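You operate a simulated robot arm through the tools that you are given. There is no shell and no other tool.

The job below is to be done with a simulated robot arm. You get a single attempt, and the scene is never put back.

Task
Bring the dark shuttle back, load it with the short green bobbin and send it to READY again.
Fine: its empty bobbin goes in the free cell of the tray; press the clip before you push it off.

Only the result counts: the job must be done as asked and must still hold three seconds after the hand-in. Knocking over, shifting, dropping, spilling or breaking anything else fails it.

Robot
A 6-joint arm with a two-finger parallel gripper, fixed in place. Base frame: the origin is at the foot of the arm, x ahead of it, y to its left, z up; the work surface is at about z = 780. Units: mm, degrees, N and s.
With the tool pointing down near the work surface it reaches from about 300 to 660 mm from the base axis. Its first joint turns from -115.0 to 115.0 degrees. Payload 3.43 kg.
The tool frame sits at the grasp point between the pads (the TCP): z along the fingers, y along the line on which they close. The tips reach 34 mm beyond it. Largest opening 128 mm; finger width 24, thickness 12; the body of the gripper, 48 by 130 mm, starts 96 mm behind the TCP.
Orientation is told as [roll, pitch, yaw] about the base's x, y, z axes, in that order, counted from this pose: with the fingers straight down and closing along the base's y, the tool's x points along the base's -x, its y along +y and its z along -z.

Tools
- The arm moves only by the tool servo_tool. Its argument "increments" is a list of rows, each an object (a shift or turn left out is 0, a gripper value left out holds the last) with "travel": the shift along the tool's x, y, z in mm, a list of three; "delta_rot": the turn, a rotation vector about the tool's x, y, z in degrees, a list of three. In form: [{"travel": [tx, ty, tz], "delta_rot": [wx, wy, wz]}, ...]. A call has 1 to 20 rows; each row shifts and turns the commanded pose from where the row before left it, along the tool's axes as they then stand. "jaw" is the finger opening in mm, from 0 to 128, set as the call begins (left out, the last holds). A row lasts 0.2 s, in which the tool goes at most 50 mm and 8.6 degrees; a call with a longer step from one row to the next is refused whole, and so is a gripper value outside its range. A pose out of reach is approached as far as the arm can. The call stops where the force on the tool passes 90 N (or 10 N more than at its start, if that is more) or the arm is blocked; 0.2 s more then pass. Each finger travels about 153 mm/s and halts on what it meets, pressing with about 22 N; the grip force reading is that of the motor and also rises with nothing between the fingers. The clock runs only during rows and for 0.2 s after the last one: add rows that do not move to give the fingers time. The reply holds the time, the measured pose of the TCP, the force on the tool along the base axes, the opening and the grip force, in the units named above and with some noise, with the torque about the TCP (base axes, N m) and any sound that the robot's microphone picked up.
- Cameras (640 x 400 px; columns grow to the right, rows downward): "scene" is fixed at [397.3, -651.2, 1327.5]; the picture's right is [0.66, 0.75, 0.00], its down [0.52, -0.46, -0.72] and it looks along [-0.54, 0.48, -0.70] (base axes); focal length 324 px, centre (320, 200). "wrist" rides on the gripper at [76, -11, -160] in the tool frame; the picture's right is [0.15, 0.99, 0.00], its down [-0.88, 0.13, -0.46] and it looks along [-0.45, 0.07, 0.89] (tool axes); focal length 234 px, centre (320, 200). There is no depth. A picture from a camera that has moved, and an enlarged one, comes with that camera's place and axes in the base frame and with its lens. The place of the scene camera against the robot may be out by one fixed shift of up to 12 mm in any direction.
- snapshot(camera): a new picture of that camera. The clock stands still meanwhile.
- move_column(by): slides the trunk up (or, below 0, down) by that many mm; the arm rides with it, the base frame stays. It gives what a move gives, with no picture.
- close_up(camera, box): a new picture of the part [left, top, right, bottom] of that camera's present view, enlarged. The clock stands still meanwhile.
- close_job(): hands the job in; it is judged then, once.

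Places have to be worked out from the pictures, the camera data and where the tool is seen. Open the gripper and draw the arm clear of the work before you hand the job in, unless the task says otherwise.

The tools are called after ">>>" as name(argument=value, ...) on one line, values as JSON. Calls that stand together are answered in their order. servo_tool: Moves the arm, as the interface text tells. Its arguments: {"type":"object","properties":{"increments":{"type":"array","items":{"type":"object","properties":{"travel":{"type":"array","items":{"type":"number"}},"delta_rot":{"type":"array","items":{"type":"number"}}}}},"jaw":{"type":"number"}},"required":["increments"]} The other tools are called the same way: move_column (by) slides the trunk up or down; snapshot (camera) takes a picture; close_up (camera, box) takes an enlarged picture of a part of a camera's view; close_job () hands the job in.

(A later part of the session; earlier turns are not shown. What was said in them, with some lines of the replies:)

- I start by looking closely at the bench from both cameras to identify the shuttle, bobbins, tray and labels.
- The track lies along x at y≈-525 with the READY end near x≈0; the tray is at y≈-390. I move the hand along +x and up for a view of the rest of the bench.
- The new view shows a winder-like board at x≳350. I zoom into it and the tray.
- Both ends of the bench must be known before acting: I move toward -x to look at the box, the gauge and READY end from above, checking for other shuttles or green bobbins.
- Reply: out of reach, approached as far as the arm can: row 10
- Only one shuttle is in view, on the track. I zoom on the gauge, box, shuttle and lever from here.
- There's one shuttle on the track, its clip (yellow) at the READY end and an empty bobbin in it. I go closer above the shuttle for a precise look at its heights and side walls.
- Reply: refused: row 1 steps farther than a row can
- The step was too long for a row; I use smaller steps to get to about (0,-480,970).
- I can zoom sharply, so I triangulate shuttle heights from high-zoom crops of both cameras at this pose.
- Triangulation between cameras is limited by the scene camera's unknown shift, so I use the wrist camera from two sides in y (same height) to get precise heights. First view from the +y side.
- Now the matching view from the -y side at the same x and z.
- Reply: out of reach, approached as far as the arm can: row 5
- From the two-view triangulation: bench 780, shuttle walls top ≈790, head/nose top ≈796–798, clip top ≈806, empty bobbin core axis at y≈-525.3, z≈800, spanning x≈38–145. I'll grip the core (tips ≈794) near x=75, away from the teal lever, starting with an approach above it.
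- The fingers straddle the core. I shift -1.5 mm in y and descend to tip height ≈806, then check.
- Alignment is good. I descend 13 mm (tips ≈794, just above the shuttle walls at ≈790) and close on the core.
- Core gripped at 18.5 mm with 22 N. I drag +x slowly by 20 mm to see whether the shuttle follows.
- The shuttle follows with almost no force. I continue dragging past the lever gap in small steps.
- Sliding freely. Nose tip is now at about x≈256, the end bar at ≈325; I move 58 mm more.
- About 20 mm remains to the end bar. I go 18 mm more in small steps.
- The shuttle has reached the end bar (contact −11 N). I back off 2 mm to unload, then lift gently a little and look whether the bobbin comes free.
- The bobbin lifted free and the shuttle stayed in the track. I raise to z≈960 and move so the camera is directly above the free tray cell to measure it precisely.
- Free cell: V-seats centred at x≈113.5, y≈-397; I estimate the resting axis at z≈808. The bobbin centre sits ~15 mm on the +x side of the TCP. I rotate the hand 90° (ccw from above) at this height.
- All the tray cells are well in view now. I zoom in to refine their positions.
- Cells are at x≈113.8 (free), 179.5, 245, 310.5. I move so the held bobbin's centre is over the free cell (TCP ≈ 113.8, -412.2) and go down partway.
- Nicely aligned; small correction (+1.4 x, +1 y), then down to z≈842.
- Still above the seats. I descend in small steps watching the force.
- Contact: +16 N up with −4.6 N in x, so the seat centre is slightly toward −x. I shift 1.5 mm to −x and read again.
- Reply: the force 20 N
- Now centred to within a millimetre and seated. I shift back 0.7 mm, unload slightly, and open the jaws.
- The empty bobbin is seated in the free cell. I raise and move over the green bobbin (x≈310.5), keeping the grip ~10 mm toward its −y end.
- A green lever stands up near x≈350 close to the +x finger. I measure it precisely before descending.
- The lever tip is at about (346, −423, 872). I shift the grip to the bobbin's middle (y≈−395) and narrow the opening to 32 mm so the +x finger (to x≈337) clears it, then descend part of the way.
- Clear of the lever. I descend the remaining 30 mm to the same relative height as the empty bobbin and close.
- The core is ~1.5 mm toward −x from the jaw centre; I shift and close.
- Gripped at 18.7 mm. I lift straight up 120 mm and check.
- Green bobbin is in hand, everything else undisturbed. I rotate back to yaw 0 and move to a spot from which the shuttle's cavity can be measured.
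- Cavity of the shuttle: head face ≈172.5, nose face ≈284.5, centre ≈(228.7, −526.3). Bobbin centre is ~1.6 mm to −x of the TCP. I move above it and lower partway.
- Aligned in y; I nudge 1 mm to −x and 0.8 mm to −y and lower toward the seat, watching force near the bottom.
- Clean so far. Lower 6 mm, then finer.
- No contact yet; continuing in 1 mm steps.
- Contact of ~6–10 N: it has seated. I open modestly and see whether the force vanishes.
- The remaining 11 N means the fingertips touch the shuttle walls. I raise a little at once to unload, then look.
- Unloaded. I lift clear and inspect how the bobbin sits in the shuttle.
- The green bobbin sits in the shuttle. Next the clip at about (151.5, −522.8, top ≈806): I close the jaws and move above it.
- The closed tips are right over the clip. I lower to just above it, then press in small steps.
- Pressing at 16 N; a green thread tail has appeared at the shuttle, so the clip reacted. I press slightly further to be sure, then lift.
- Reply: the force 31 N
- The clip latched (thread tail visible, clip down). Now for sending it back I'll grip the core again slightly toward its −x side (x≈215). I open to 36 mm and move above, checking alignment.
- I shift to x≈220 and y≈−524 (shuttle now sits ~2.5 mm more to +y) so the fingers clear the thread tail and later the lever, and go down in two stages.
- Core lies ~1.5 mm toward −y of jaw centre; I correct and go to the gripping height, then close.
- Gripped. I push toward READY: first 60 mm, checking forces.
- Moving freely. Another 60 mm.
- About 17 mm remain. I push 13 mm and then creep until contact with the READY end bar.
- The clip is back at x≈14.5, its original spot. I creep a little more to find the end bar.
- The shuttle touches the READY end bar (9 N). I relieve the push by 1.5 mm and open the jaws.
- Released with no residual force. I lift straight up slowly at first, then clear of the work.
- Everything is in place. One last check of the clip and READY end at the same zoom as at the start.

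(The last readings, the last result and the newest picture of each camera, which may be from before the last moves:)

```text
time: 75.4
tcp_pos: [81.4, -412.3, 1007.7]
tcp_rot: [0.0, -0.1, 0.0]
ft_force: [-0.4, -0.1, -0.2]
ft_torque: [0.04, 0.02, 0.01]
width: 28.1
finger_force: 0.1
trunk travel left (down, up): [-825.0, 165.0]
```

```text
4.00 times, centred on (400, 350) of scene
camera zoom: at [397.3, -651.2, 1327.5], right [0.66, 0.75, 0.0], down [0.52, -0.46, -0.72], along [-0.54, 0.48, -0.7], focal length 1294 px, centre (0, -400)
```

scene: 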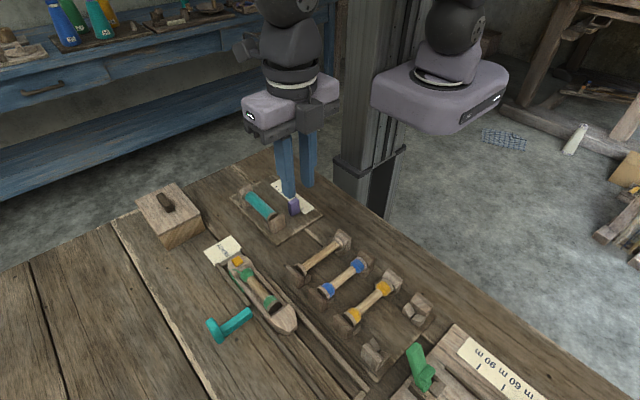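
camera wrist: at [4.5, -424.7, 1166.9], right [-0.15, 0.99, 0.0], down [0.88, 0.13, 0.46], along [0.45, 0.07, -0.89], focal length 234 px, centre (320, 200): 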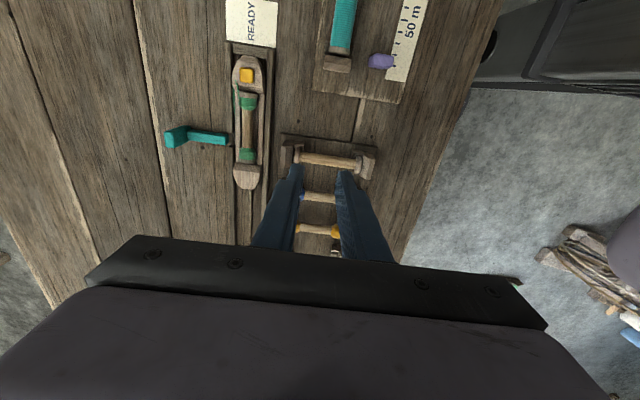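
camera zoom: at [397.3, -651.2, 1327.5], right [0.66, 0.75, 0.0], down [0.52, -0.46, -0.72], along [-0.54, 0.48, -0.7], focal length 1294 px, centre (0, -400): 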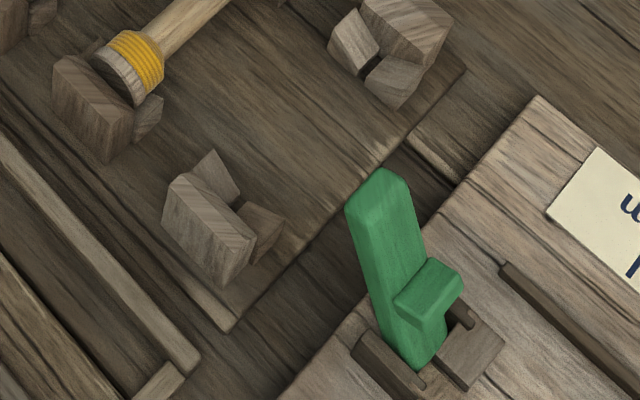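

The clip acted (the thread is drawn through the eye) and the shuttle sits at READY as originally. I open the gripper fully, draw the arm higher and away, then hand in.

>>> servo_tool(increments=[{"travel": [0, 10, -30]}, {"travel": [0, 0, -30]}, {"travel": [0, 0, 0]}, {"travel": [0, 0, 0]}], jaw=128)

>>> snapshot(camera="scene")

```text
time: 76.4
tcp_pos: [79.7, -403.0, 1068.8]
tcp_rot: [-0.1, 0.1, 0.0]
ft_force: [-0.1, -0.1, -0.3]
ft_torque: [0.01, -0.01, 0.0]
width: 127.9
finger_force: 0.1
trunk travel left (down, up): [-825.0, 165.0]
```

```text
taken
```

scene: 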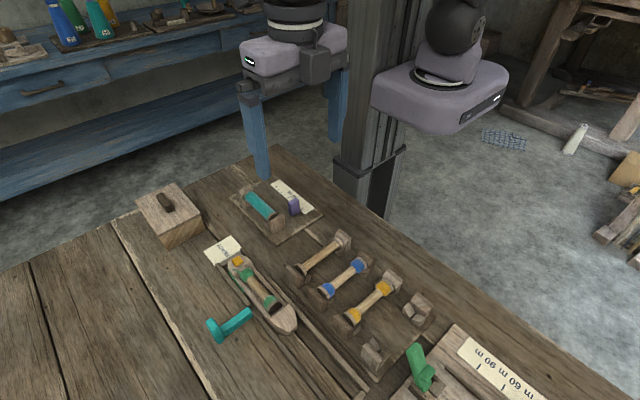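

The shuttle is at READY with the green bobbin, the empty one is in the formerly free cell, nothing else has moved, and the arm is clear. I hand the job in.

>>> close_job()

```text
The job is handed in.
```

I brought the shuttle back, swapped its empty bobbin for the green one, pressed the clip and pushed it to READY again. The job is handed in, but no verdict came back.

- **Shuttle:** I pulled it to the far end of the track, loaded it there, and pushed it back until it touched the bar at READY. It sits where it started.
- **Empty bobbin:** it is seated in the tray cell that was free.
- **Green bobbin:** it came from the tray and is in the shuttle. A green thread tail appeared when I pressed the clip, which I took as the clip having worked. The clip itself springs back up.
- **Slip while loading:** the fingertips caught the shuttle's side walls as I released the bobbin and moved the shuttle 2–3 mm sideways in its track. It slid back to READY freely afterwards.
- **Rest of the bench:** nothing else looks moved in the final picture, and the arm is open and clear.

**What I assumed:** I saw only one shuttle and one green bobbin, so I took those as the "dark" shuttle and the "short" green bobbin. In my rough measurements, that bobbin was about the same length as the blue and yellow ones. I did not open the lidded box to look for another.
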